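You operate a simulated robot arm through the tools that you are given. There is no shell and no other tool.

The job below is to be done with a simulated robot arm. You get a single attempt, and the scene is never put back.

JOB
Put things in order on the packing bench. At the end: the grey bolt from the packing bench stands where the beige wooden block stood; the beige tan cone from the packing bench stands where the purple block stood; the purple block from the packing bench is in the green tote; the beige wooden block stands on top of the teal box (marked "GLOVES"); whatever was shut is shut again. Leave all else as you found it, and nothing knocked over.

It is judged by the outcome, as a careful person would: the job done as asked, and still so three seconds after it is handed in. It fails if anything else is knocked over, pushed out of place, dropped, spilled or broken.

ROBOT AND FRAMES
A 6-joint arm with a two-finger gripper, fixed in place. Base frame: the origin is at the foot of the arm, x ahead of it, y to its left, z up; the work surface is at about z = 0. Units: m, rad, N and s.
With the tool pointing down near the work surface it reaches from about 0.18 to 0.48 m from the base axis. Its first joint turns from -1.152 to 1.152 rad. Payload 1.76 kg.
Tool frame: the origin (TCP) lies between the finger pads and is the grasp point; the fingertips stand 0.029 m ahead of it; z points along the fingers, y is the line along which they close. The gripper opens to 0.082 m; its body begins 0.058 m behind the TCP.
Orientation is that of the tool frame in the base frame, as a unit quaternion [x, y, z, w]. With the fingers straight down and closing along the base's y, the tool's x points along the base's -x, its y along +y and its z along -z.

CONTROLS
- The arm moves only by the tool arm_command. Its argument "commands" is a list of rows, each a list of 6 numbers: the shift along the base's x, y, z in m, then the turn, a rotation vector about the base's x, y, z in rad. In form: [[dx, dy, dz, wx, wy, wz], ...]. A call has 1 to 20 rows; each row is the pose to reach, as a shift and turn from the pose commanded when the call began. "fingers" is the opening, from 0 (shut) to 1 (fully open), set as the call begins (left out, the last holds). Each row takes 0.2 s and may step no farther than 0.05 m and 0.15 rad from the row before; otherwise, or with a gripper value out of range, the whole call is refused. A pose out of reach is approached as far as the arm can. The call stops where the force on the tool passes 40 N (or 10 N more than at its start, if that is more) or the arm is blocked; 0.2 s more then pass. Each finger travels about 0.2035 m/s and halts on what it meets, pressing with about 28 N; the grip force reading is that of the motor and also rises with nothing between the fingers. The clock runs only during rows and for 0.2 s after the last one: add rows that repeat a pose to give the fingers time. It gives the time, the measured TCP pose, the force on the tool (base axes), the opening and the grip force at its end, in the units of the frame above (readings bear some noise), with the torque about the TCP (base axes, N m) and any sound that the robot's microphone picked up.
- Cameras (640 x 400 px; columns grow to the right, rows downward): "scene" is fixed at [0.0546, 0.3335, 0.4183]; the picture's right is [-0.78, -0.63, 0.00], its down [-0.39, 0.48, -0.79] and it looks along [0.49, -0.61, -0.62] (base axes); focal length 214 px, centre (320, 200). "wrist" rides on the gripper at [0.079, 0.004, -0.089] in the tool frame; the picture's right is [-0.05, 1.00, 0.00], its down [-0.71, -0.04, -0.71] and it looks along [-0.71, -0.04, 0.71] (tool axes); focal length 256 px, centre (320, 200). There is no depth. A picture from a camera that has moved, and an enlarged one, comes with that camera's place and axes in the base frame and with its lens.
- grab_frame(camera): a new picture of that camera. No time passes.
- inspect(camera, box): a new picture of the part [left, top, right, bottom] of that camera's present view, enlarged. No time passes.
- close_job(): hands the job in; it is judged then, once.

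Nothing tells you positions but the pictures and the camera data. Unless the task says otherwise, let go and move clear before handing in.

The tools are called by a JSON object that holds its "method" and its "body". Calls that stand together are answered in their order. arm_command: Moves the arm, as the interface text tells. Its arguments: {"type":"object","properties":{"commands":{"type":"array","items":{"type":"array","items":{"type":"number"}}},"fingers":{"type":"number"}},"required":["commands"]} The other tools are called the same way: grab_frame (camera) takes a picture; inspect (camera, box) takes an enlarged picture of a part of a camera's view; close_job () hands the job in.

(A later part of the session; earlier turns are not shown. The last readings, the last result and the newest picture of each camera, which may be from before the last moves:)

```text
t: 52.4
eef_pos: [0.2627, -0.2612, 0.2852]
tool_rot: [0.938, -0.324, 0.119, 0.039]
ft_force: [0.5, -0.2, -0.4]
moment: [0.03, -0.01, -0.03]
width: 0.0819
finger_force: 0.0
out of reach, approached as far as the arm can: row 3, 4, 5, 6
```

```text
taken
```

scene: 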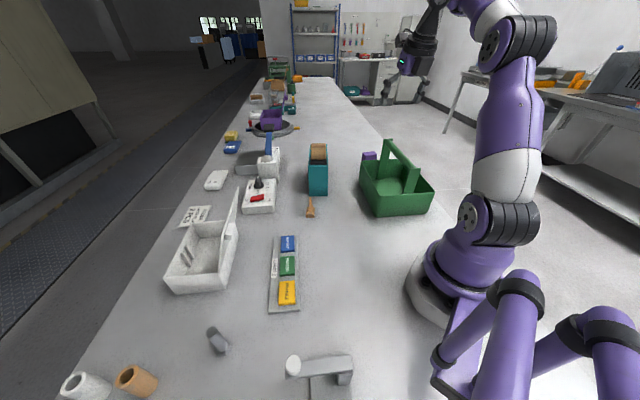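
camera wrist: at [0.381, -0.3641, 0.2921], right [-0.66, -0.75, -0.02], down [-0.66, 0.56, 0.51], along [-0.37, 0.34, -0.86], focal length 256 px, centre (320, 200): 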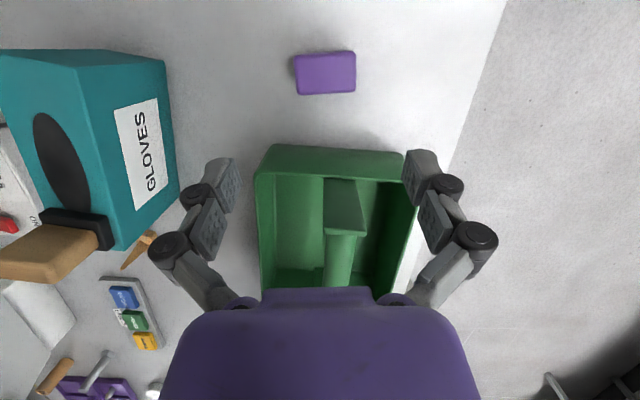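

The arm is still in the awkward state. I'll level the tool and go to a high, tucked pose like the starting one, which recovered it before.

{"method": "arm_command", "body": {"commands": [[-0.01, 0.01, 0.01, 0.0768, 0.0986, 0], [-0.025, 0.025, 0.015, 0.1535, 0.1973, 0], [-0.045, 0.045, 0.02, 0.1535, 0.1973, 0], [-0.062, 0.061, 0.025, 0.1535, 0.1973, 0], [-0.062, 0.061, 0.025, 0.1535, 0.1973, 0], [-0.062, 0.061, 0.025, 0.1535, 0.1973, 0]]}}

{"method": "grab_frame", "body": {"camera": "scene"}}

```text
t: 53.8
eef_pos: [0.206, -0.1929, 0.2942]
tool_rot: [0.945, -0.328, -0.002, 0.014]
ft_force: [0.0, 0.3, -0.9]
moment: [0.01, 0.02, -0.02]
width: 0.0818
finger_force: 0.1
out of reach, approached as far as the arm can: row 1, 2, 3, 4, 5, 6
```

```text
taken
```

scene: 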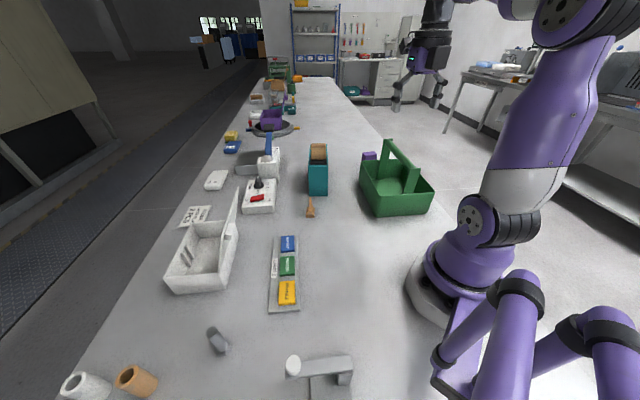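

{"method": "arm_command", "body": {"commands": [[0.01, -0.015, -0.02, 0, 0, 0], [0.02, -0.03, -0.045, 0, 0, 0], [0.029, -0.042, -0.07, 0, 0, 0], [0.029, -0.042, -0.085, 0, 0, 0], [0.029, -0.042, -0.085, 0, 0, 0]]}}

{"method": "grab_frame", "body": {"camera": "scene"}}

```text
t: 55.0
eef_pos: [0.2455, -0.2363, 0.2281]
tool_rot: [0.945, -0.327, 0.004, -0.013]
ft_force: [0.2, 0.2, -0.3]
moment: [-0.02, 0.02, -0.01]
width: 0.082
finger_force: 0.1
out of reach, approached as far as the arm can: row 3, 4, 5
```

```text
taken
```

scene: 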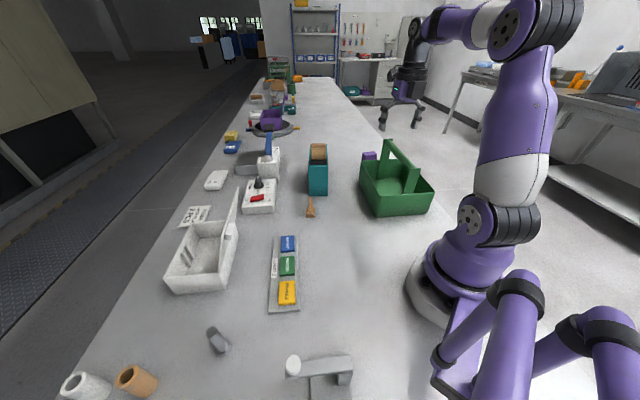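

Still not bending the elbow. I'll take a close look at the wrist and forearm now.

{"method": "inspect", "body": {"camera": "scene", "box": [370, 0, 590, 140]}}

```text
2.86 times, centred on (480, 70) of scene
camera zoom: at [0.0546, 0.3335, 0.4183], right [-0.78, -0.63, 0.0], down [-0.39, 0.48, -0.79], along [0.49, -0.61, -0.62], focal length 613 px, centre (-137, 571)
```

zoom: 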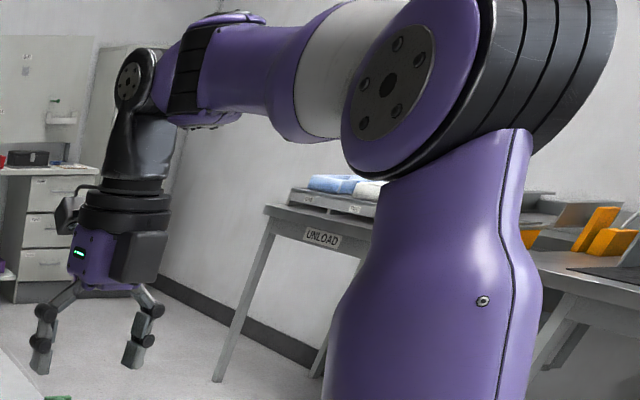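

The turned-around wrist seems to force the arm into a mirrored wrist state that can't fold. I'll turn the tool back by about 142° at a high, tucked pose to recover, as happened earlier.

{"method": "arm_command", "body": {"commands": [[0, 0.006, 0.02, 0, 0, -0.138], [0, 0.012, 0.04, 0, 0, -0.276], [0.001, 0.018, 0.06, 0, 0, -0.414], [0.002, 0.024, 0.077, 0, 0, -0.552], [0.003, 0.03, 0.077, 0, 0, -0.69], [0.004, 0.036, 0.077, 0, 0, -0.828], [0.004, 0.042, 0.077, 0, 0, -0.966], [0.005, 0.048, 0.077, 0, 0, -1.104], [0.005, 0.054, 0.077, 0, 0, -1.242], [0.006, 0.06, 0.077, 0, 0, -1.38], [0.006, 0.066, 0.077, 0, 0, -1.518], [0.007, 0.072, 0.077, 0, 0, -1.656], [0.007, 0.08, 0.077, 0, 0, -1.794], [0.008, 0.086, 0.077, 0, 0, -1.932], [0.008, 0.093, 0.077, 0, 0, -2.07], [0.008, 0.1, 0.077, 0, 0, -2.208], [0.008, 0.105, 0.077, 0, 0, -2.346], [0.008, 0.109, 0.077, 0, 0, -2.48], [0.008, 0.109, 0.077, 0, 0, -2.48]]}}

{"method": "grab_frame", "body": {"camera": "scene"}}

```text
t: 59.0
eef_pos: [0.2522, -0.1264, 0.3055]
tool_rot: [0.003, 1.0, -0.001, -0.002]
ft_force: [-0.7, 0.0, 0.5]
moment: [0.04, 0.01, -0.01]
width: 0.0821
finger_force: 0.1
```

```text
taken
```

scene: 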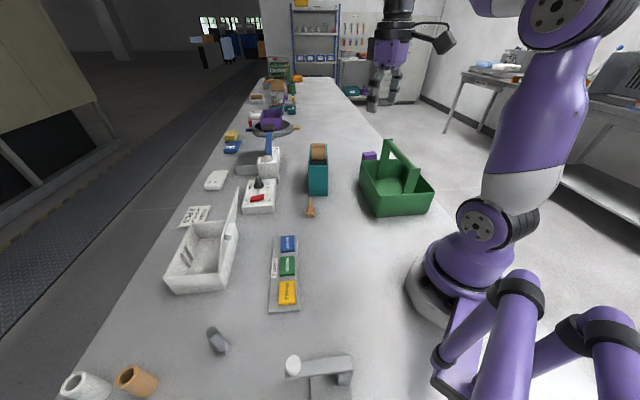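

{"method": "arm_command", "body": {"commands": [[0.005, 0, -0.03, 0, 0, -0.1], [0.01, 0, -0.06, 0, 0, -0.2], [0.018, 0, -0.085, 0, 0, -0.3], [0.018, 0, -0.085, 0, 0, -0.4], [0.018, 0, -0.085, 0, 0, -0.4]]}}

{"method": "inspect", "body": {"camera": "scene", "box": [340, 0, 600, 160]}}

```text
t: 60.2
eef_pos: [0.2702, -0.126, 0.2204]
tool_rot: [0.202, 0.979, 0.0, -0.002]
ft_force: [0.0, 0.4, 0.3]
moment: [0.01, -0.02, 0.03]
width: 0.0819
finger_force: 0.0
```

```text
2.46 times, centred on (470, 80) of scene
camera zoom: at [0.0546, 0.3335, 0.4183], right [-0.78, -0.63, 0.0], down [-0.39, 0.48, -0.79], along [0.49, -0.61, -0.62], focal length 528 px, centre (-49, 495)
```

zoom: 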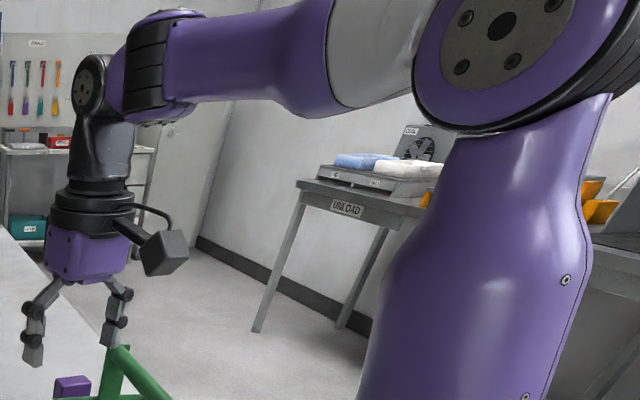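

The arm folds normally again. I'll now turn the tool the other way round (clockwise) so the camera faces outward, watching for any out-of-reach flags.

{"method": "arm_command", "body": {"commands": [[-0.003, -0.006, 0.002, 0, 0, -0.14], [-0.006, -0.012, 0.004, 0, 0, -0.28], [-0.009, -0.018, 0.006, 0, 0, -0.42], [-0.013, -0.024, 0.008, 0, 0, -0.56], [-0.016, -0.03, 0.01, 0, 0, -0.7], [-0.02, -0.036, 0.012, 0, 0, -0.84], [-0.025, -0.042, 0.014, 0, 0, -0.98], [-0.03, -0.048, 0.015, 0, 0, -1.12], [-0.035, -0.054, 0.015, 0, 0, -1.26], [-0.04, -0.06, 0.015, 0, 0, -1.4], [-0.045, -0.066, 0.015, 0, 0, -1.54], [-0.05, -0.072, 0.015, 0, 0, -1.68], [-0.055, -0.078, 0.015, 0, 0, -1.82], [-0.055, -0.078, 0.015, 0, 0, -1.82]]}}

{"method": "grab_frame", "body": {"camera": "scene"}}

```text
t: 63.2
eef_pos: [0.2153, -0.205, 0.2346]
tool_rot: [0.897, 0.442, 0.001, -0.001]
ft_force: [-0.2, 0.2, 0.5]
moment: [0.0, 0.03, 0.01]
width: 0.082
finger_force: 0.0
```

```text
taken
```

scene: 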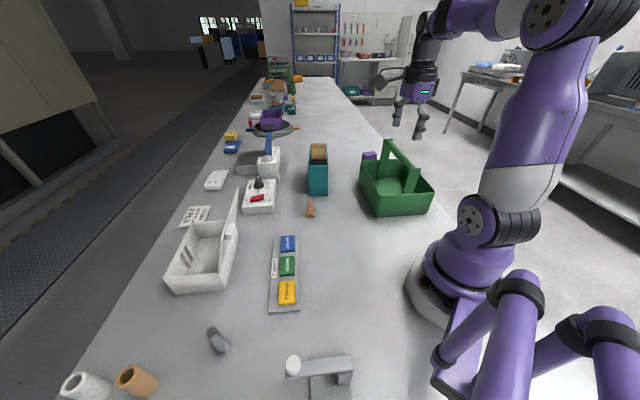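

{"method": "arm_command", "body": {"commands": [[0, 0, 0, 0, 0, -0.145], [0, 0, 0, 0, 0, -0.29], [0, 0, 0, 0, 0, -0.435], [0, 0, 0, 0, 0, -0.58], [0, 0, 0, 0, 0, -0.725], [0, 0, 0, 0, 0, -0.87], [0, 0, 0, 0, 0, -1.015], [0, 0, 0, 0, 0, -1.16], [0, 0, 0, 0, 0, -1.305], [0, 0, 0, 0, 0, -1.45], [0, 0, 0, 0, 0, -1.585], [0, 0, 0, 0, 0, -1.585]]}}

{"method": "grab_frame", "body": {"camera": "scene"}}

```text
t: 65.8
eef_pos: [0.2145, -0.2063, 0.2357]
tool_rot: [0.945, -0.327, -0.001, 0.003]
ft_force: [-0.2, 0.2, 0.4]
moment: [0.0, 0.02, -0.02]
width: 0.0823
finger_force: 0.1
```

```text
taken
```

scene: 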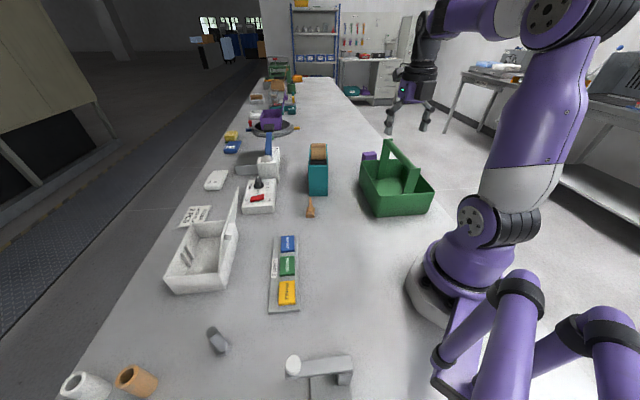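

That worked without flags and the orientation is clean. I'll move out a little over the tote at moderate height, then tilt.

{"method": "arm_command", "body": {"commands": [[0.02, -0.019, -0.01, 0, 0, 0], [0.04, -0.038, -0.02, 0, 0, 0], [0.06, -0.057, -0.03, 0, 0, 0], [0.06, -0.057, -0.03, 0, 0, 0]]}}

{"method": "arm_command", "body": {"commands": [[0, 0, 0, -0.0614, -0.0789, 0], [0, 0, 0, -0.1228, -0.1578, 0], [0, 0, 0, -0.1842, -0.2367, 0], [0, 0, 0, -0.1842, -0.2367, 0]]}}

{"method": "grab_frame", "body": {"camera": "scene"}}

{"method": "grab_frame", "body": {"camera": "wrist"}}

```text
t: 66.8
eef_pos: [0.2766, -0.2629, 0.2055]
tool_rot: [0.945, -0.326, -0.001, 0.002]
ft_force: [0.5, 0.3, -0.1]
moment: [-0.01, 0.01, 0.02]
width: 0.0819
finger_force: 0.0
```

```text
t: 67.8
eef_pos: [0.2621, -0.2749, 0.2031]
tool_rot: [0.937, -0.314, 0.139, 0.059]
ft_force: [0.0, 0.2, 0.4]
moment: [0.03, -0.02, -0.02]
width: 0.0819
finger_force: 0.0
out of reach, approached as far as the arm can: row 1, 2, 3, 4
```

```text
taken
```

scene: 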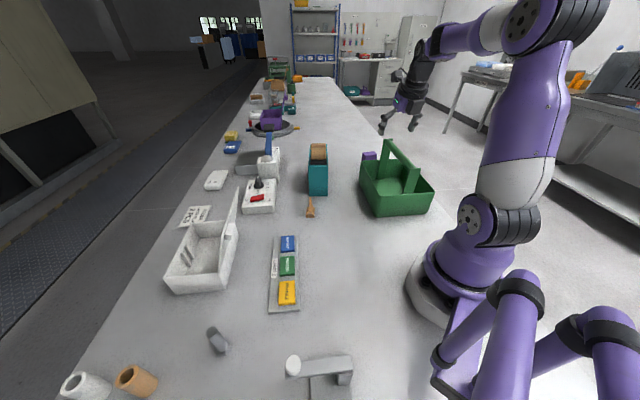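

```text
taken
camera wrist: at [0.2997, -0.3049, 0.3127], right [-0.65, -0.76, 0.01], down [-0.67, 0.58, 0.46], along [-0.36, 0.29, -0.89], focal length 256 px, centre (320, 200)
```

wrist: 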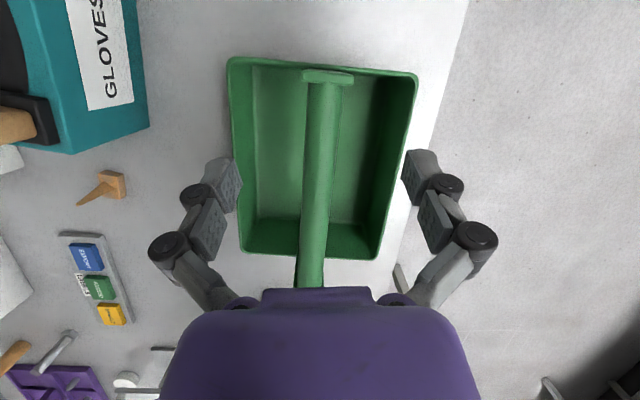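

The tilt at that wrist angle hit a joint limit, apparently the last wrist joint. I'll undo it, then tilt exactly in the arm's own plane, which shouldn't need extra wrist rotation.

{"method": "arm_command", "body": {"commands": [[0.004, 0.004, 0.002, 0.0677, 0.0751, -0.006], [0.009, 0.008, 0.002, 0.1353, 0.1502, -0.0118], [0.0145, 0.012, 0.002, 0.203, 0.2253, -0.0177], [0.0145, 0.012, 0.002, 0.203, 0.2253, -0.0177]]}}

{"method": "arm_command", "body": {"commands": [[0, 0, 0, -0.0691, -0.0723, 0], [0, 0, 0, -0.1382, -0.1446, 0], [0, 0, 0, -0.2073, -0.2169, 0], [0, 0, 0, -0.2073, -0.2169, 0]]}}

{"method": "grab_frame", "body": {"camera": "scene"}}

```text
t: 68.8
eef_pos: [0.2756, -0.2718, 0.2074]
tool_rot: [0.942, -0.335, -0.008, 0.006]
ft_force: [0.3, 0.1, 0.0]
moment: [0.0, 0.0, 0.0]
width: 0.0818
finger_force: 0.1
out of reach, approached as far as the arm can: row 1, 2, 3, 4
```

```text
t: 69.8
eef_pos: [0.2639, -0.2746, 0.2058]
tool_rot: [0.935, -0.323, 0.135, 0.065]
ft_force: [-0.8, -0.3, 0.9]
moment: [-0.02, 0.01, -0.03]
width: 0.0821
finger_force: 0.0
out of reach, approached as far as the arm can: row 1, 2, 3, 4
```

```text
taken
```

scene: 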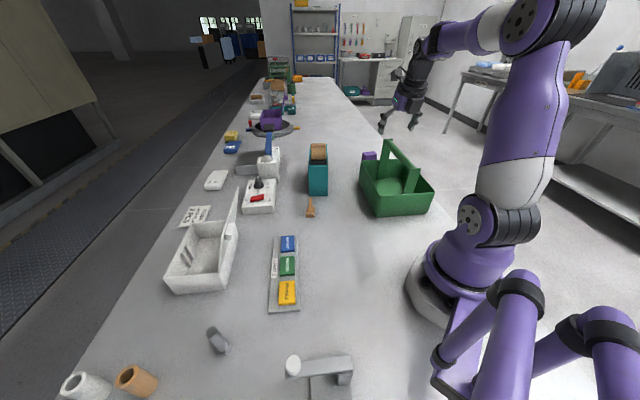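

I see: the last wrist joint is limited at about ±175°, and I'm right at that limit. I'll level the tool with the yaw backed off by about 5°, which leaves some margin.

{"method": "arm_command", "body": {"commands": [[0.004, 0.003, 0, 0.0679, 0.0738, 0.0254], [0.008, 0.007, 0, 0.1357, 0.1477, 0.0507], [0.0127, 0.0103, 0, 0.2036, 0.2215, 0.0761], [0.0127, 0.0103, 0, 0.2036, 0.2215, 0.0761]]}}

{"method": "grab_frame", "body": {"camera": "scene"}}

```text
t: 70.8
eef_pos: [0.2728, -0.2748, 0.2054]
tool_rot: [0.954, -0.3, -0.006, 0.004]
ft_force: [-0.1, -0.1, -0.3]
moment: [0.0, 0.03, -0.01]
width: 0.082
finger_force: 0.1
out of reach, approached as far as the arm can: row 1, 2, 3, 4
```

```text
taken
```

scene: 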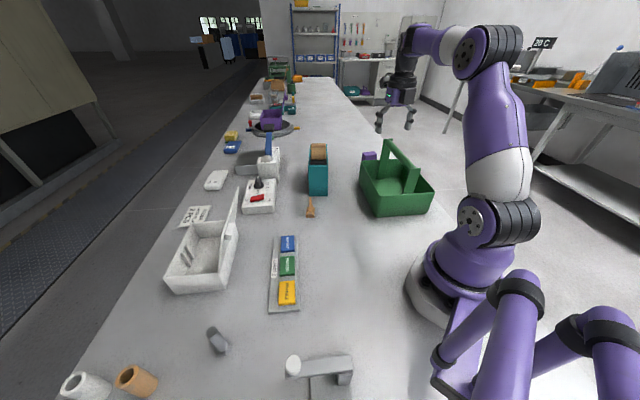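

The arm is stuck against limits again in this turned orientation. I'll abandon the camera-outward idea: turn back about 87° so the camera points sideways, which was a clean state, and tuck in to recover.

{"method": "arm_command", "body": {"commands": [[0, 0, 0.02, 0, 0, 0.138], [-0.005, 0.006, 0.04, 0, 0, 0.276], [-0.01, 0.012, 0.055, 0, 0, 0.414], [-0.016, 0.018, 0.065, 0, 0, 0.552], [-0.022, 0.025, 0.075, 0, 0, 0.69], [-0.028, 0.032, 0.085, 0, 0, 0.828], [-0.034, 0.04, 0.09, 0, 0, 0.966], [-0.04, 0.048, 0.095, 0, 0, 1.104], [-0.047, 0.056, 0.095, 0, 0, 1.242], [-0.053, 0.063, 0.095, 0, 0, 1.38], [-0.0583, 0.0685, 0.095, 0, 0, 1.522], [-0.0583, 0.0685, 0.095, 0, 0, 1.522], [-0.0583, 0.0685, 0.095, 0, 0, 1.522]]}}

{"method": "grab_frame", "body": {"camera": "scene"}}

```text
t: 73.6
eef_pos: [0.2178, -0.1959, 0.3008]
tool_rot: [0.898, 0.44, -0.006, -0.012]
ft_force: [-0.5, -0.2, -0.6]
moment: [0.02, 0.0, -0.01]
width: 0.082
finger_force: 0.1
out of reach, approached as far as the arm can: row 1
```

```text
taken
```

scene: 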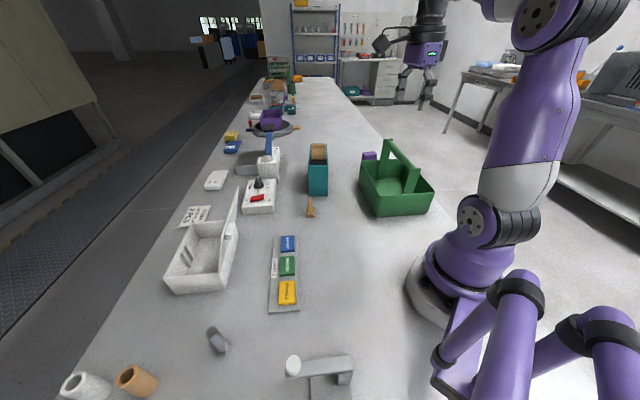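

Only the first row was flagged. I'll correct the small residual tilt and test a lower, folded pose.

{"method": "arm_command", "body": {"commands": [[0.007, -0.01, -0.03, -0.0164, -0.0214, 0], [0.014, -0.02, -0.06, -0.0164, -0.0214, 0], [0.022, -0.029, -0.09, -0.0164, -0.0214, 0], [0.022, -0.029, -0.09, -0.0164, -0.0214, 0]]}}

{"method": "grab_frame", "body": {"camera": "scene"}}

{"method": "grab_frame", "body": {"camera": "wrist"}}

```text
t: 74.6
eef_pos: [0.2409, -0.2257, 0.2095]
tool_rot: [0.898, 0.44, 0.0, 0.0]
ft_force: [0.6, -0.4, 0.2]
moment: [0.01, 0.02, -0.02]
width: 0.0822
finger_force: 0.1
```

```text
taken
```

scene: 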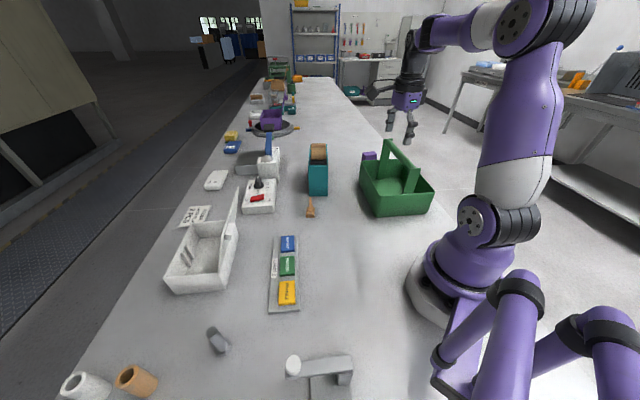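

```text
taken
camera wrist: at [0.2915, -0.1653, 0.3], right [0.76, -0.65, 0.0], down [-0.46, -0.54, 0.71], along [-0.46, -0.53, -0.71], focal length 256 px, centre (320, 200)
```

wrist: 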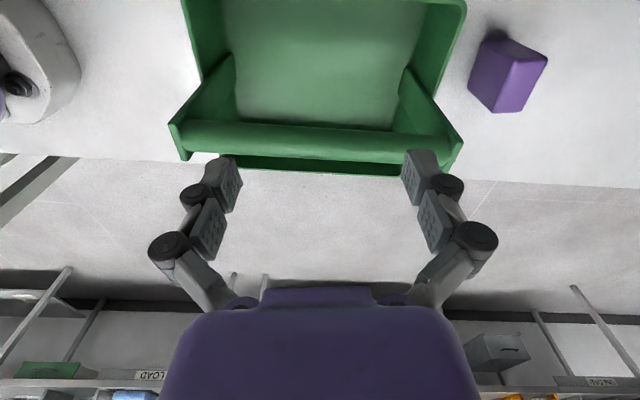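

The pose is exact and clean now, with the camera pointing sideways. I'll move out a bit and try a modest tilt in the arm's plane in this orientation.

{"method": "arm_command", "body": {"commands": [[0.01, -0.012, -0.002, 0, 0, 0], [0.02, -0.024, -0.004, 0, 0, 0], [0.02, -0.024, -0.004, 0, 0, 0]]}}

{"method": "arm_command", "body": {"commands": [[0, 0, 0, -0.0691, -0.0723, 0], [0, 0, 0, -0.1382, -0.1446, 0], [0, 0, 0, -0.1382, -0.1446, 0]]}}

{"method": "grab_frame", "body": {"camera": "scene"}}

```text
t: 75.4
eef_pos: [0.2606, -0.2489, 0.2078]
tool_rot: [0.898, 0.44, 0.0, 0.0]
ft_force: [-0.4, -0.6, 0.2]
moment: [0.0, -0.01, -0.03]
width: 0.0821
finger_force: 0.0
```

```text
t: 76.2
eef_pos: [0.2597, -0.2494, 0.207]
tool_rot: [0.893, 0.438, 0.035, 0.094]
ft_force: [0.0, 0.0, -0.3]
moment: [-0.01, -0.01, 0.02]
width: 0.0819
finger_force: 0.0
```

```text
taken
```

scene: 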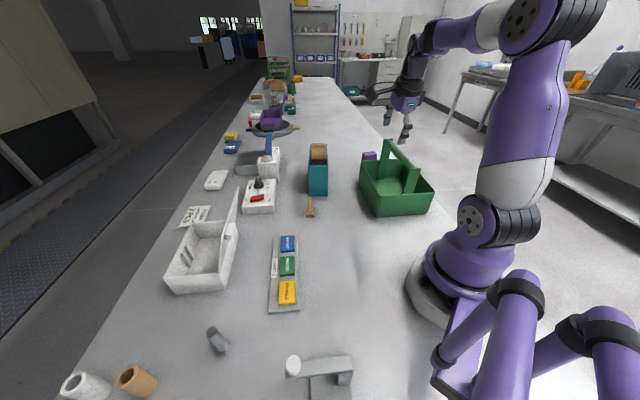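

Tilting works cleanly here, so the earlier trouble came from the last wrist joint's limit. I'll level, rotate to just short of that limit so the camera faces outward with about 6° margin, then tilt in the arm's plane again.

{"method": "arm_command", "body": {"commands": [[0, 0, 0, 0.0691, 0.0723, 0], [0, 0, 0, 0.1382, 0.1446, 0], [0, 0, 0, 0.1382, 0.1446, 0]]}}

{"method": "arm_command", "body": {"commands": [[0, 0, 0, 0, 0, -0.145], [0, 0, 0, 0, 0, -0.29], [0, 0, 0, 0, 0, -0.435], [0, 0, 0, 0, 0, -0.58], [0, 0, 0, 0, 0, -0.725], [0, 0, 0, 0, 0, -0.87], [0, 0, 0, 0, 0, -1.015], [0, 0, 0, 0, 0, -1.16], [0, 0, 0, 0, 0, -1.305], [0, 0, 0, 0, 0, -1.435], [0, 0, 0, 0, 0, -1.435]]}}

```text
t: 77.0
eef_pos: [0.2599, -0.2502, 0.2062]
tool_rot: [0.898, 0.44, 0.0, 0.0]
ft_force: [-0.6, 0.5, 0.1]
moment: [-0.01, 0.0, 0.01]
width: 0.0821
finger_force: 0.1
```

```text
t: 79.4
eef_pos: [0.2594, -0.2503, 0.2077]
tool_rot: [0.966, -0.26, 0.0, -0.001]
ft_force: [0.1, -0.2, -0.2]
moment: [0.0, -0.03, 0.0]
width: 0.082
finger_force: 0.0
```

{"method": "arm_command", "body": {"commands": [[0, 0, 0, 0, 0, -0.04], [0, 0, 0, 0, 0, -0.04]]}}

{"method": "arm_command", "body": {"commands": [[0, 0, 0, -0.0867, -0.0901, 0], [0, 0, 0, -0.1734, -0.1801, 0], [0, 0, 0, -0.1734, -0.1801, 0]]}}

{"method": "grab_frame", "body": {"camera": "scene"}}

```text
t: 80.0
eef_pos: [0.2602, -0.2506, 0.207]
tool_rot: [0.961, -0.278, 0.0, -0.001]
ft_force: [-0.1, -0.6, 0.7]
moment: [0.01, 0.01, 0.02]
width: 0.082
finger_force: 0.1
```

```text
t: 80.8
eef_pos: [0.2592, -0.2506, 0.2078]
tool_rot: [0.953, -0.276, 0.111, 0.059]
ft_force: [-0.8, 0.6, -0.4]
moment: [0.01, 0.02, -0.01]
width: 0.082
finger_force: 0.1
```

```text
taken
```

scene: 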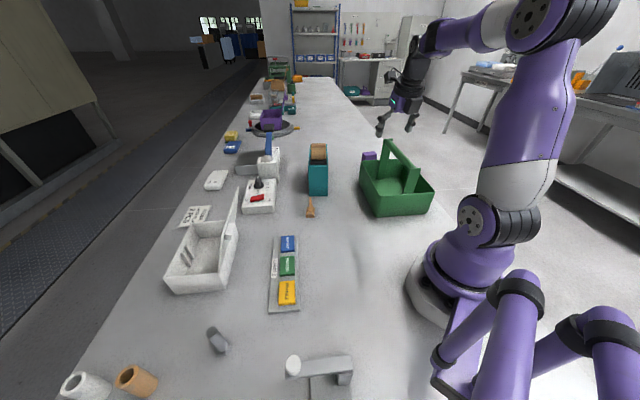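

Clean, no flags. I'll go out over the handle's end and down to a hover above the block along a lower path.

{"method": "arm_command", "body": {"commands": [[0.0287, -0.0273, -0.007, 0, 0, 0], [0.0576, -0.055, -0.012, 0, 0, 0], [0.0829, -0.0792, -0.032, 0, 0, 0], [0.0973, -0.0931, -0.067, 0, 0, 0], [0.103, -0.1, -0.097, 0, 0, 0], [0.103, -0.1, -0.097, 0, 0, 0]], "fingers": 1}}

{"method": "grab_frame", "body": {"camera": "wrist"}}

{"method": "grab_frame", "body": {"camera": "scene"}}

```text
t: 82.2
eef_pos: [0.3634, -0.3509, 0.1093]
tool_rot: [0.953, -0.275, 0.111, 0.059]
ft_force: [0.1, 0.1, -0.7]
moment: [0.01, 0.0, 0.01]
width: 0.0818
finger_force: 0.0
```

```text
taken
camera wrist: at [0.4098, -0.3786, 0.2155], right [-0.58, -0.81, 0.04], down [-0.69, 0.52, 0.51], along [-0.43, 0.27, -0.86], focal length 256 px, centre (320, 200)
```

wrist: 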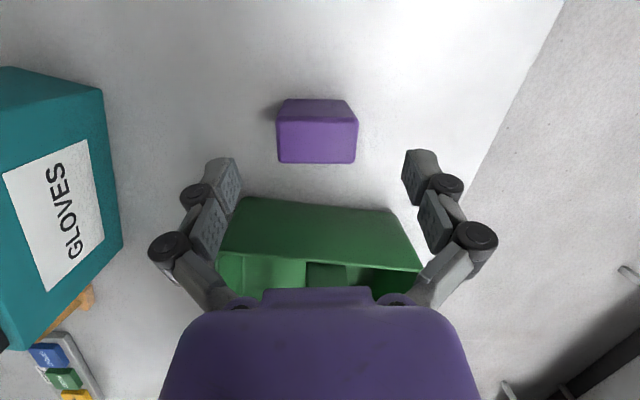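

```text
taken
```

scene: 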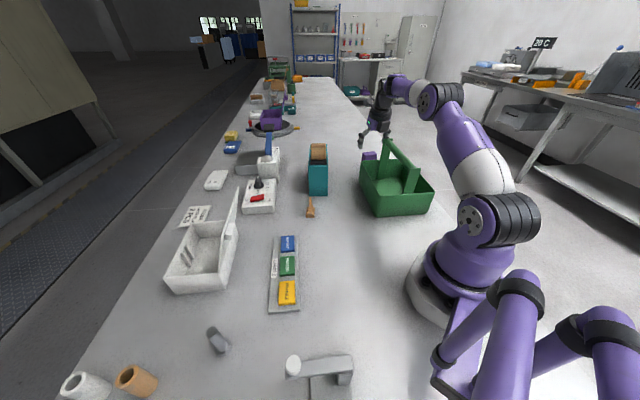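

Good: reached without flags and the elbow is properly bent. The block is centred between the fingers, so I'll descend.

{"method": "arm_command", "body": {"commands": [[0, 0, -0.02, 0, 0, 0], [0, 0, -0.04, 0, 0, 0], [0, 0, -0.059, 0, 0, 0], [0, 0, -0.059, 0, 0, 0]]}}

{"method": "grab_frame", "body": {"camera": "wrist"}}

{"method": "inspect", "body": {"camera": "scene", "box": [330, 60, 450, 220]}}

```text
t: 83.2
eef_pos: [0.3633, -0.3505, 0.0492]
tool_rot: [0.953, -0.276, 0.111, 0.058]
ft_force: [0.1, 0.3, -0.7]
moment: [0.01, 0.01, 0.0]
width: 0.082
finger_force: 0.0
```

```text
taken
camera wrist: at [0.4101, -0.3786, 0.1566], right [-0.58, -0.81, 0.04], down [-0.69, 0.52, 0.51], along [-0.43, 0.27, -0.86], focal length 256 px, centre (320, 200)
```

wrist: 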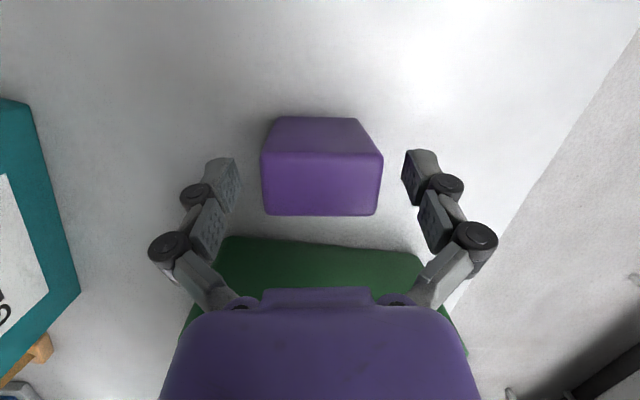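

```text
2.50 times, centred on (390, 140) of scene
camera zoom: at [0.0546, 0.3335, 0.4183], right [-0.78, -0.63, 0.0], down [-0.39, 0.48, -0.79], along [0.49, -0.61, -0.62], focal length 536 px, centre (145, 350)
```

zoom: 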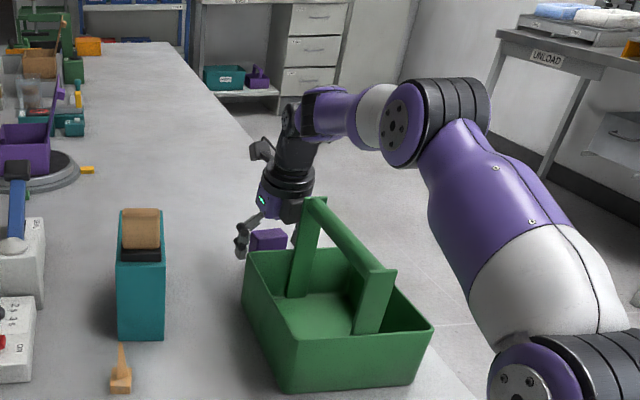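

I'm at grasp height with the block squarely between the fingers; its centre comes out again at about (0.366, -0.352). I'll close on it.

{"method": "arm_command", "body": {"commands": [[0, 0, 0, 0, 0, 0], [0, 0, 0, 0, 0, 0], [0, 0, 0, 0, 0, 0]], "fingers": 0.4}}

{"method": "grab_frame", "body": {"camera": "wrist"}}

```text
t: 84.0
eef_pos: [0.3635, -0.3506, 0.0518]
tool_rot: [0.952, -0.277, 0.112, 0.059]
ft_force: [0.8, -2.2, 16.6]
moment: [0.22, -0.32, 0.0]
width: 0.0497
finger_force: 27.8
```

```text
taken
camera wrist: at [0.4103, -0.3789, 0.1584], right [-0.58, -0.81, 0.04], down [-0.69, 0.52, 0.51], along [-0.43, 0.27, -0.86], focal length 256 px, centre (320, 200)
```

wrist: 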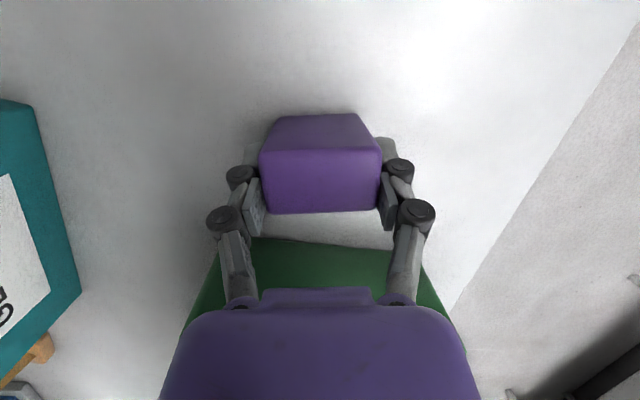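

The purple block is gripped at 0.0497 m. I'll lift it, keeping its bottom above the handle, and draw back over the tote.

{"method": "arm_command", "body": {"commands": [[0, 0, 0.03, 0, 0, 0], [0, 0, 0.06, 0, 0, 0], [-0.006, 0.008, 0.1, 0, 0, 0], [-0.02, 0.021, 0.143, 0, 0, 0], [-0.045, 0.0455, 0.17, 0, 0, 0], [-0.074, 0.073, 0.177, 0, 0, 0], [-0.103, 0.1, 0.18, 0, 0, 0], [-0.103, 0.1, 0.18, 0, 0, 0]]}}

{"method": "grab_frame", "body": {"camera": "scene"}}

{"method": "grab_frame", "body": {"camera": "wrist"}}

```text
t: 85.8
eef_pos: [0.2605, -0.2494, 0.2323]
tool_rot: [0.953, -0.275, 0.111, 0.057]
ft_force: [-0.4, 0.3, -0.3]
moment: [0.05, 0.02, 0.03]
width: 0.0494
finger_force: 28.0
```

```text
taken
```

scene: 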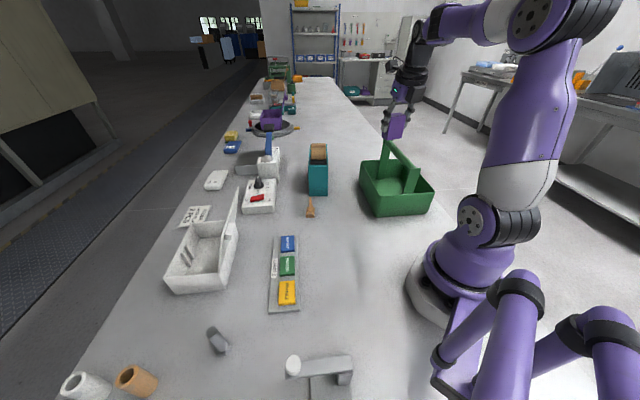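

```text
taken
camera wrist: at [0.3068, -0.2781, 0.3376], right [-0.58, -0.81, 0.04], down [-0.69, 0.52, 0.51], along [-0.43, 0.27, -0.86], focal length 256 px, centre (320, 200)
```

wrist: 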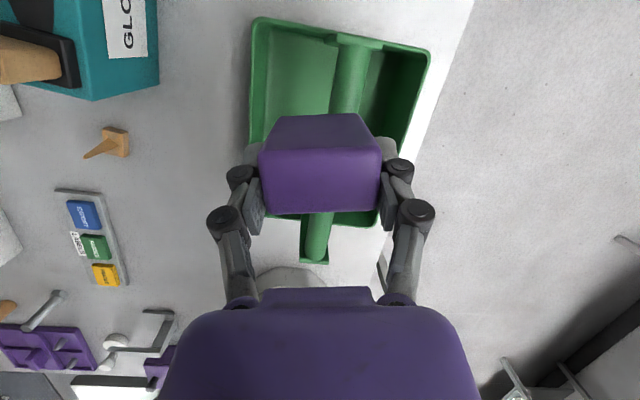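

The block is safely up. I'll level the tool, turn it so its thin side faces the handle with the camera away from it, and move above the tote's bench-side half.

{"method": "arm_command", "body": {"commands": [[0, 0, 0.005, 0.0867, 0.0901, 0], [0, 0, 0.01, 0.1734, 0.1801, 0], [0, 0, 0.01, 0.1734, 0.1801, 0]]}}

{"method": "arm_command", "body": {"commands": [[0, 0.005, 0, 0, 0, 0.135], [0, 0.01, 0, 0, 0, 0.27], [0, 0.015, 0, 0, 0, 0.405], [0, 0.02, 0, 0, 0, 0.54], [0, 0.025, 0, 0, 0, 0.675], [0, 0.03, 0, 0, 0, 0.81], [0, 0.035, 0, 0, 0, 0.945], [0, 0.04, 0, 0, 0, 1.08], [-0.002, 0.045, 0, 0, 0, 1.215], [-0.003, 0.048, 0, 0, 0, 1.351], [-0.003, 0.048, 0, 0, 0, 1.351]]}}

{"method": "grab_frame", "body": {"camera": "scene"}}

{"method": "inspect", "body": {"camera": "scene", "box": [350, 20, 470, 220]}}

{"method": "grab_frame", "body": {"camera": "wrist"}}

```text
t: 86.6
eef_pos: [0.2609, -0.2503, 0.2418]
tool_rot: [0.961, -0.278, 0.0, 0.0]
ft_force: [-0.1, 0.3, -1.1]
moment: [0.04, -0.01, -0.03]
width: 0.0493
finger_force: 28.2
```

```text
t: 89.0
eef_pos: [0.257, -0.2016, 0.2419]
tool_rot: [0.923, 0.384, 0.0, -0.001]
ft_force: [0.5, 1.1, -1.5]
moment: [-0.02, 0.01, 0.03]
width: 0.0492
finger_force: 28.2
```

```text
taken
```

scene: 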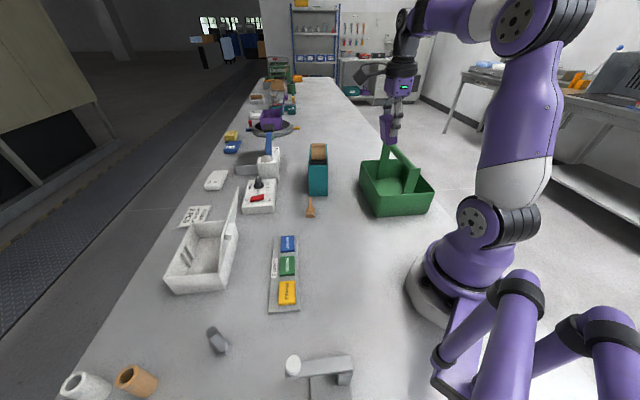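

```text
2.00 times, centred on (410, 120) of scene
camera zoom: at [0.0546, 0.3335, 0.4183], right [-0.78, -0.63, 0.0], down [-0.39, 0.48, -0.79], along [0.49, -0.61, -0.62], focal length 429 px, centre (140, 360)
```

zoom: 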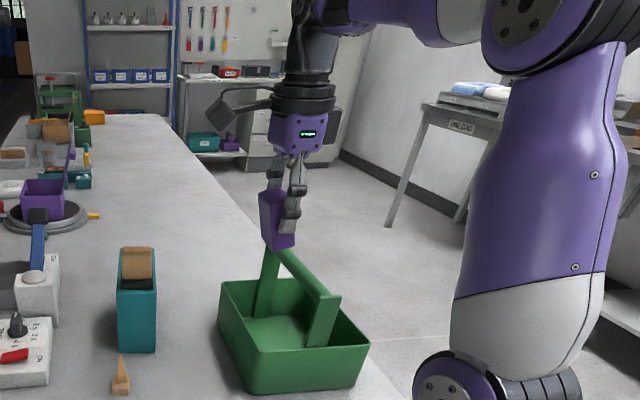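

```text
taken
camera wrist: at [0.3149, -0.1479, 0.3306], right [0.67, -0.74, 0.0], down [-0.52, -0.47, 0.71], along [-0.52, -0.47, -0.71], focal length 256 px, centre (320, 200)
```

wrist: 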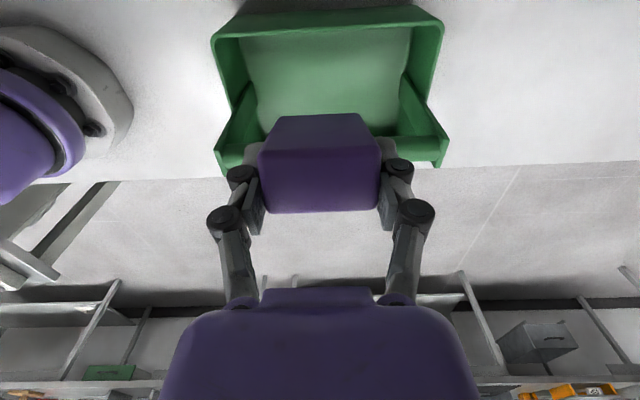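

The block is above the tote's bench-side half. I notice a dark part sticking out on the gripper's back side, so I'll look closely for clearance to the handle.

{"method": "inspect", "body": {"camera": "scene", "box": [370, 20, 450, 180]}}

{"method": "inspect", "body": {"camera": "scene", "box": [380, 50, 420, 150]}}

```text
2.50 times, centred on (410, 100) of scene
camera zoom: at [0.0546, 0.3335, 0.4183], right [-0.78, -0.63, 0.0], down [-0.39, 0.48, -0.79], along [0.49, -0.61, -0.62], focal length 536 px, centre (95, 450)
```

zoom: 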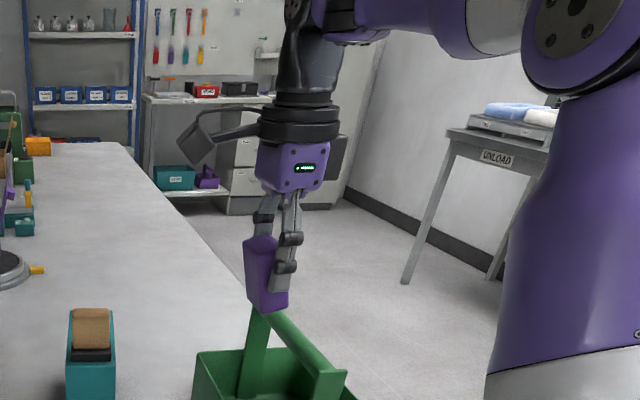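

```text
4.00 times, centred on (400, 100) of scene
camera zoom: at [0.0546, 0.3335, 0.4183], right [-0.78, -0.63, 0.0], down [-0.39, 0.48, -0.79], along [0.49, -0.61, -0.62], focal length 858 px, centre (0, 600)
```

zoom: 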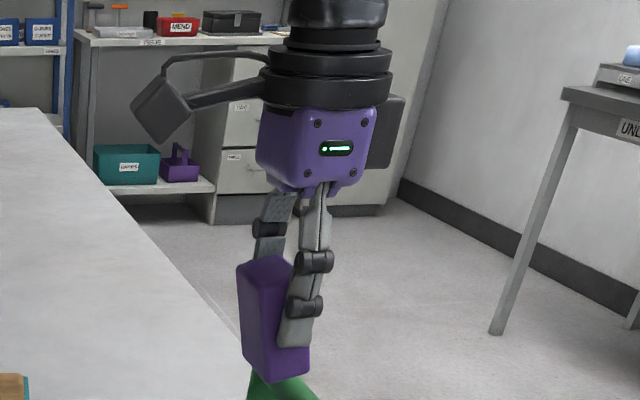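

The gripper has a box on its back that would hit the tote's handle with this low grip. So I'll set the block down upright on a clear patch of bench near (0.30, -0.06), then re-grip it by its top with a level tool.

{"method": "arm_command", "body": {"commands": [[0.007, 0.0236, -0.007, 0, 0, -0.1307], [0.0143, 0.0472, -0.014, 0, 0, -0.2613], [0.0215, 0.0708, -0.021, 0, 0, -0.392], [0.0287, 0.0944, -0.028, 0, 0, -0.5227], [0.036, 0.118, -0.035, 0, 0, -0.6533], [0.043, 0.1416, -0.042, 0, 0, -0.784], [0.043, 0.1416, -0.077, 0, 0, -0.784], [0.043, 0.1416, -0.112, 0, 0, -0.784], [0.043, 0.1416, -0.112, 0, 0, -0.784]]}}

{"method": "grab_frame", "body": {"camera": "wrist"}}

{"method": "grab_frame", "body": {"camera": "scene"}}

```text
t: 91.0
eef_pos: [0.2998, -0.0587, 0.1287]
tool_rot: [1.0, 0.002, 0.0, 0.0]
ft_force: [-0.3, -1.3, -0.7]
moment: [0.0, -0.05, -0.03]
width: 0.0492
finger_force: 28.2
```

```text
taken
camera wrist: at [0.3792, -0.0629, 0.2189], right [-0.05, -1.0, 0.0], down [-0.71, 0.04, 0.71], along [-0.71, 0.04, -0.71], focal length 256 px, centre (320, 200)
```

wrist: 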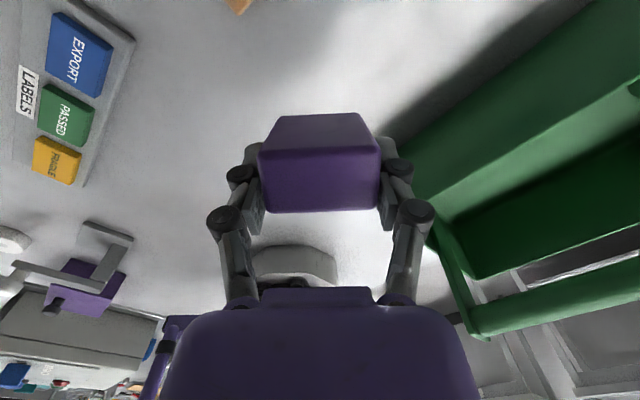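

```text
taken
```

scene: 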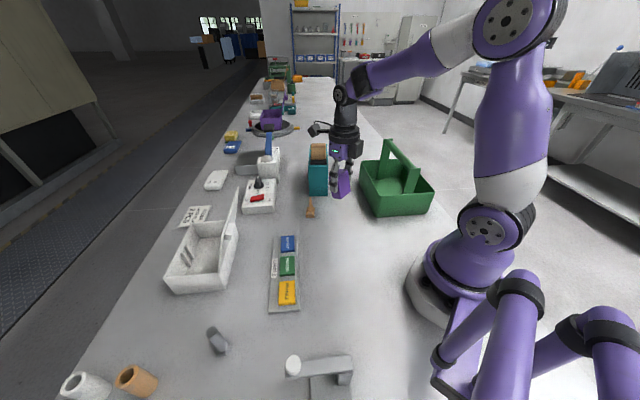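

I'm over the clear patch. I'll tilt so the block is upright again, then lower it to the bench.

{"method": "arm_command", "body": {"commands": [[0, 0, 0, -0.0245, -0.1226, 0], [0, 0, 0, -0.049, -0.2452, 0], [0, 0, 0, -0.049, -0.2452, 0]]}}

{"method": "arm_command", "body": {"commands": [[0, 0, -0.03, 0, 0, 0], [0, 0, -0.06, 0, 0, 0], [0, 0, -0.073, 0, 0, 0], [0, 0, -0.073, 0, 0, 0]]}}

{"method": "inspect", "body": {"camera": "scene", "box": [290, 100, 410, 230]}}

```text
t: 91.8
eef_pos: [0.3004, -0.0609, 0.1296]
tool_rot: [0.992, 0.002, 0.124, 0.024]
ft_force: [-0.5, -0.8, -0.6]
moment: [0.01, -0.02, 0.0]
width: 0.0489
finger_force: 27.9
```

```text
t: 92.8
eef_pos: [0.3003, -0.0597, 0.0559]
tool_rot: [0.992, 0.001, 0.123, 0.025]
ft_force: [-0.3, -0.5, -0.1]
moment: [0.0, 0.02, 0.01]
width: 0.0492
finger_force: 27.9
```

```text
3.08 times, centred on (350, 165) of scene
camera zoom: at [0.0546, 0.3335, 0.4183], right [-0.78, -0.63, 0.0], down [-0.39, 0.48, -0.79], along [0.49, -0.61, -0.62], focal length 660 px, centre (228, 308)
```

zoom: 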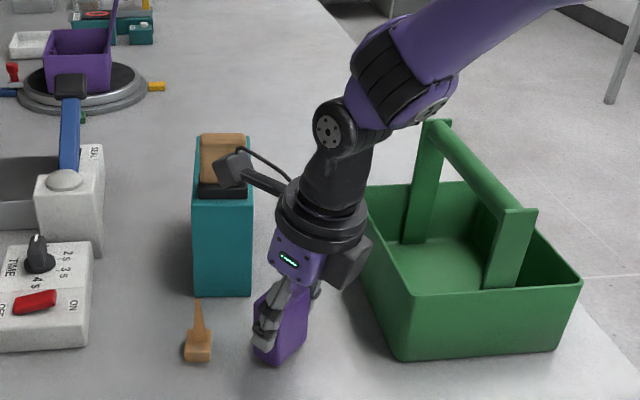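

{"method": "arm_command", "body": {"commands": [[0, 0, -0.003, 0, 0, 0], [0, 0, -0.003, 0, 0, 0]]}}

{"method": "arm_command", "body": {"commands": [[0, 0, -0.0015, 0, 0, 0], [0, 0, -0.0015, 0, 0, 0]]}}

{"method": "arm_command", "body": {"commands": [[0, 0, -0.0015, 0, 0, 0], [0, 0, -0.0015, 0, 0, 0]]}}

```text
t: 93.4
eef_pos: [0.3001, -0.0607, 0.0536]
tool_rot: [0.992, 0.002, 0.122, 0.025]
ft_force: [-0.4, 0.8, -0.7]
moment: [0.0, 0.01, -0.01]
width: 0.0494
finger_force: 28.3
```

```text
t: 94.0
eef_pos: [0.3008, -0.06, 0.0518]
tool_rot: [0.992, 0.001, 0.124, 0.024]
ft_force: [-3.6, -1.2, 17.4]
moment: [0.37, 0.03, 0.05]
width: 0.0495
finger_force: 28.3
```

```text
t: 94.6
eef_pos: [0.3012, -0.0591, 0.0505]
tool_rot: [0.992, 0.0, 0.124, 0.026]
ft_force: [-0.3, -6.9, 23.6]
moment: [0.23, -0.21, -0.02]
width: 0.0499
finger_force: 27.8
```

The block is on the bench. I'll ease up a little, release it, and rise clear.

{"method": "arm_command", "body": {"commands": [[0, 0, 0.001, 0, 0, 0], [0, 0, 0.001, 0, 0, 0]]}}

{"method": "arm_command", "body": {"commands": [[0, 0, 0, 0, 0, 0], [0, 0, 0, 0, 0, 0], [0, 0, 0, 0, 0, 0]], "fingers": 0.95}}

{"method": "arm_command", "body": {"commands": [[0, 0, 0.03, 0, 0, 0], [0, 0, 0.06, 0, 0, 0], [0, 0, 0.078, 0, 0, 0], [0, 0, 0.078, 0, 0, 0]]}}

{"method": "grab_frame", "body": {"camera": "wrist"}}

{"method": "inspect", "body": {"camera": "scene", "box": [290, 100, 410, 230]}}

```text
t: 95.2
eef_pos: [0.3006, -0.0586, 0.05]
tool_rot: [0.992, 0.003, 0.122, 0.023]
ft_force: [1.6, 1.7, 7.8]
moment: [0.27, -0.32, 0.0]
width: 0.0493
finger_force: 28.4
```

```text
t: 96.0
eef_pos: [0.3, -0.0595, 0.0512]
tool_rot: [0.992, 0.001, 0.123, 0.024]
ft_force: [0.7, 0.3, 0.1]
moment: [-0.04, 0.01, -0.04]
width: 0.0779
finger_force: 0.1
```

```text
t: 97.0
eef_pos: [0.3005, -0.0581, 0.1289]
tool_rot: [0.992, 0.001, 0.122, 0.025]
ft_force: [0.1, 0.5, -0.1]
moment: [0.0, 0.0, 0.0]
width: 0.0779
finger_force: 0.0
```

```text
taken
camera wrist: at [0.3555, -0.0579, 0.2356], right [-0.05, -1.0, 0.04], down [-0.86, 0.07, 0.51], along [-0.51, 0.0, -0.86], focal length 256 px, centre (320, 200)
```

wrist: 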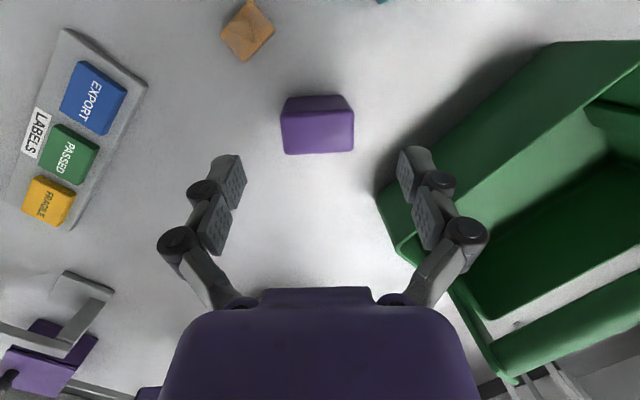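

```text
3.08 times, centred on (350, 165) of scene
camera zoom: at [0.0546, 0.3335, 0.4183], right [-0.78, -0.63, 0.0], down [-0.39, 0.48, -0.79], along [0.49, -0.61, -0.62], focal length 660 px, centre (228, 308)
```

zoom: 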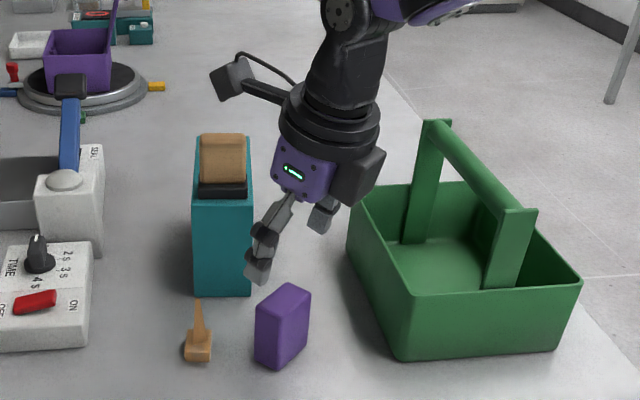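

The purple block stands upright at about (0.303, -0.06). I'll level the tool, raise it a little, and turn it halfway round so I can re-grip by the block's top with the camera side toward the base.

{"method": "arm_command", "body": {"commands": [[0, 0, 0.01, 0.0245, 0.1226, 0], [0, 0, 0.02, 0.049, 0.2452, 0], [0, 0, 0.03, 0.049, 0.2452, 0], [0, 0, 0.03, 0.049, 0.2452, 0]]}}

{"method": "arm_command", "body": {"commands": [[0, 0, 0, 0, 0, 0.1427], [0, 0, 0, 0, 0, 0.2854], [0, 0, 0, 0, 0, 0.4281], [0, 0, 0, 0, 0, 0.5708], [0, 0, 0, 0, 0, 0.7135], [0, 0, 0, 0, 0, 0.8562], [0, 0, 0, 0, 0, 0.9989], [0, 0, 0, 0, 0, 1.1416], [0, 0, 0, 0, 0, 1.2843], [0, 0, 0, 0, 0, 1.427], [0, 0, 0, 0, 0, 1.569], [0, 0, 0, 0, 0, 1.569]]}}

{"method": "arm_command", "body": {"commands": [[0, 0, 0, 0, 0, 0.1427], [0, 0, 0, 0, 0, 0.2854], [0, 0, 0, 0, 0, 0.4281], [0, 0, 0, 0, 0, 0.5708], [0, 0, 0, 0, 0, 0.7135], [0, 0, 0, 0, 0, 0.8562], [0, 0, 0, 0, 0, 0.9989], [0, 0, 0, 0, 0, 1.1416], [0, 0, 0, 0, 0, 1.2843], [0, 0, 0, 0, 0, 1.427], [0, 0, 0, 0, 0, 1.569], [0, 0, 0, 0, 0, 1.569]]}}

{"method": "grab_frame", "body": {"camera": "wrist"}}

{"method": "grab_frame", "body": {"camera": "scene"}}

```text
t: 98.0
eef_pos: [0.2994, -0.0609, 0.1589]
tool_rot: [1.0, 0.002, -0.001, 0.0]
ft_force: [0.0, -0.2, -0.9]
moment: [-0.01, 0.02, 0.01]
width: 0.0778
finger_force: 0.1
```

```text
t: 100.6
eef_pos: [0.2991, -0.06, 0.1588]
tool_rot: [0.706, 0.708, 0.0, 0.0]
ft_force: [-0.3, -1.0, 0.4]
moment: [0.02, -0.03, 0.01]
width: 0.0778
finger_force: 0.1
```

```text
t: 103.2
eef_pos: [0.2999, -0.0602, 0.1585]
tool_rot: [0.0, 1.0, 0.0, 0.0]
ft_force: [0.5, -0.6, 0.9]
moment: [0.02, 0.02, -0.01]
width: 0.0779
finger_force: 0.1
```

```text
taken
camera wrist: at [0.2199, -0.0554, 0.2487], right [0.05, 1.0, 0.0], down [0.71, -0.04, 0.71], along [0.71, -0.04, -0.71], focal length 256 px, centre (320, 200)
```

wrist: 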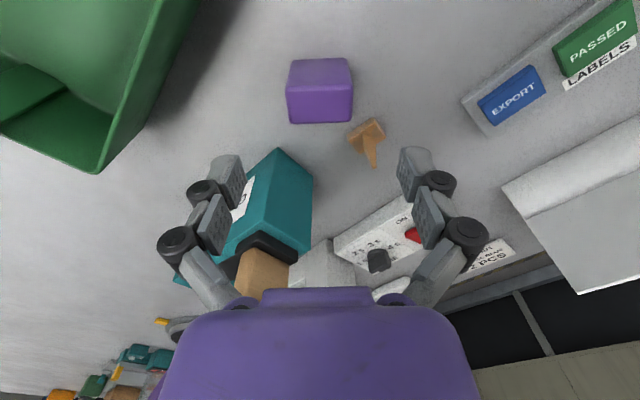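

```text
taken
```

scene: 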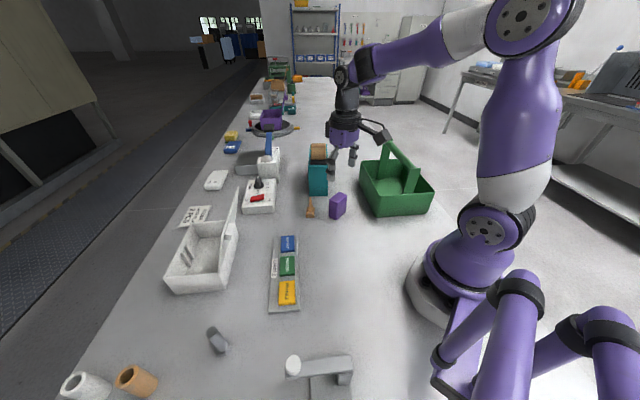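

{"method": "inspect", "body": {"camera": "wrist", "box": [260, 40, 420, 180]}}

```text
2.86 times, centred on (340, 110) of wrist
camera zoom: at [0.2199, -0.0554, 0.2487], right [0.05, 1.0, 0.0], down [0.71, -0.04, 0.71], along [0.71, -0.04, -0.71], focal length 731 px, centre (263, 457)
```

zoom: 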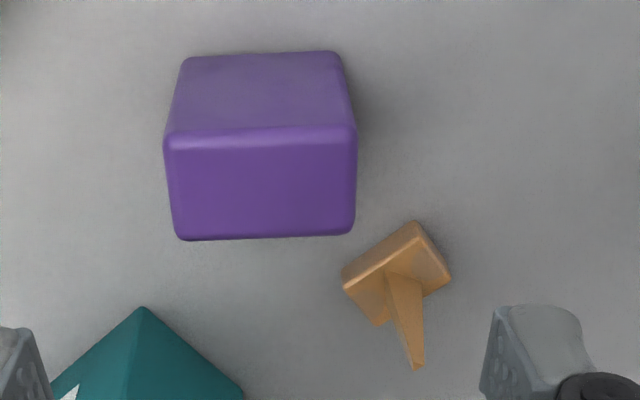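

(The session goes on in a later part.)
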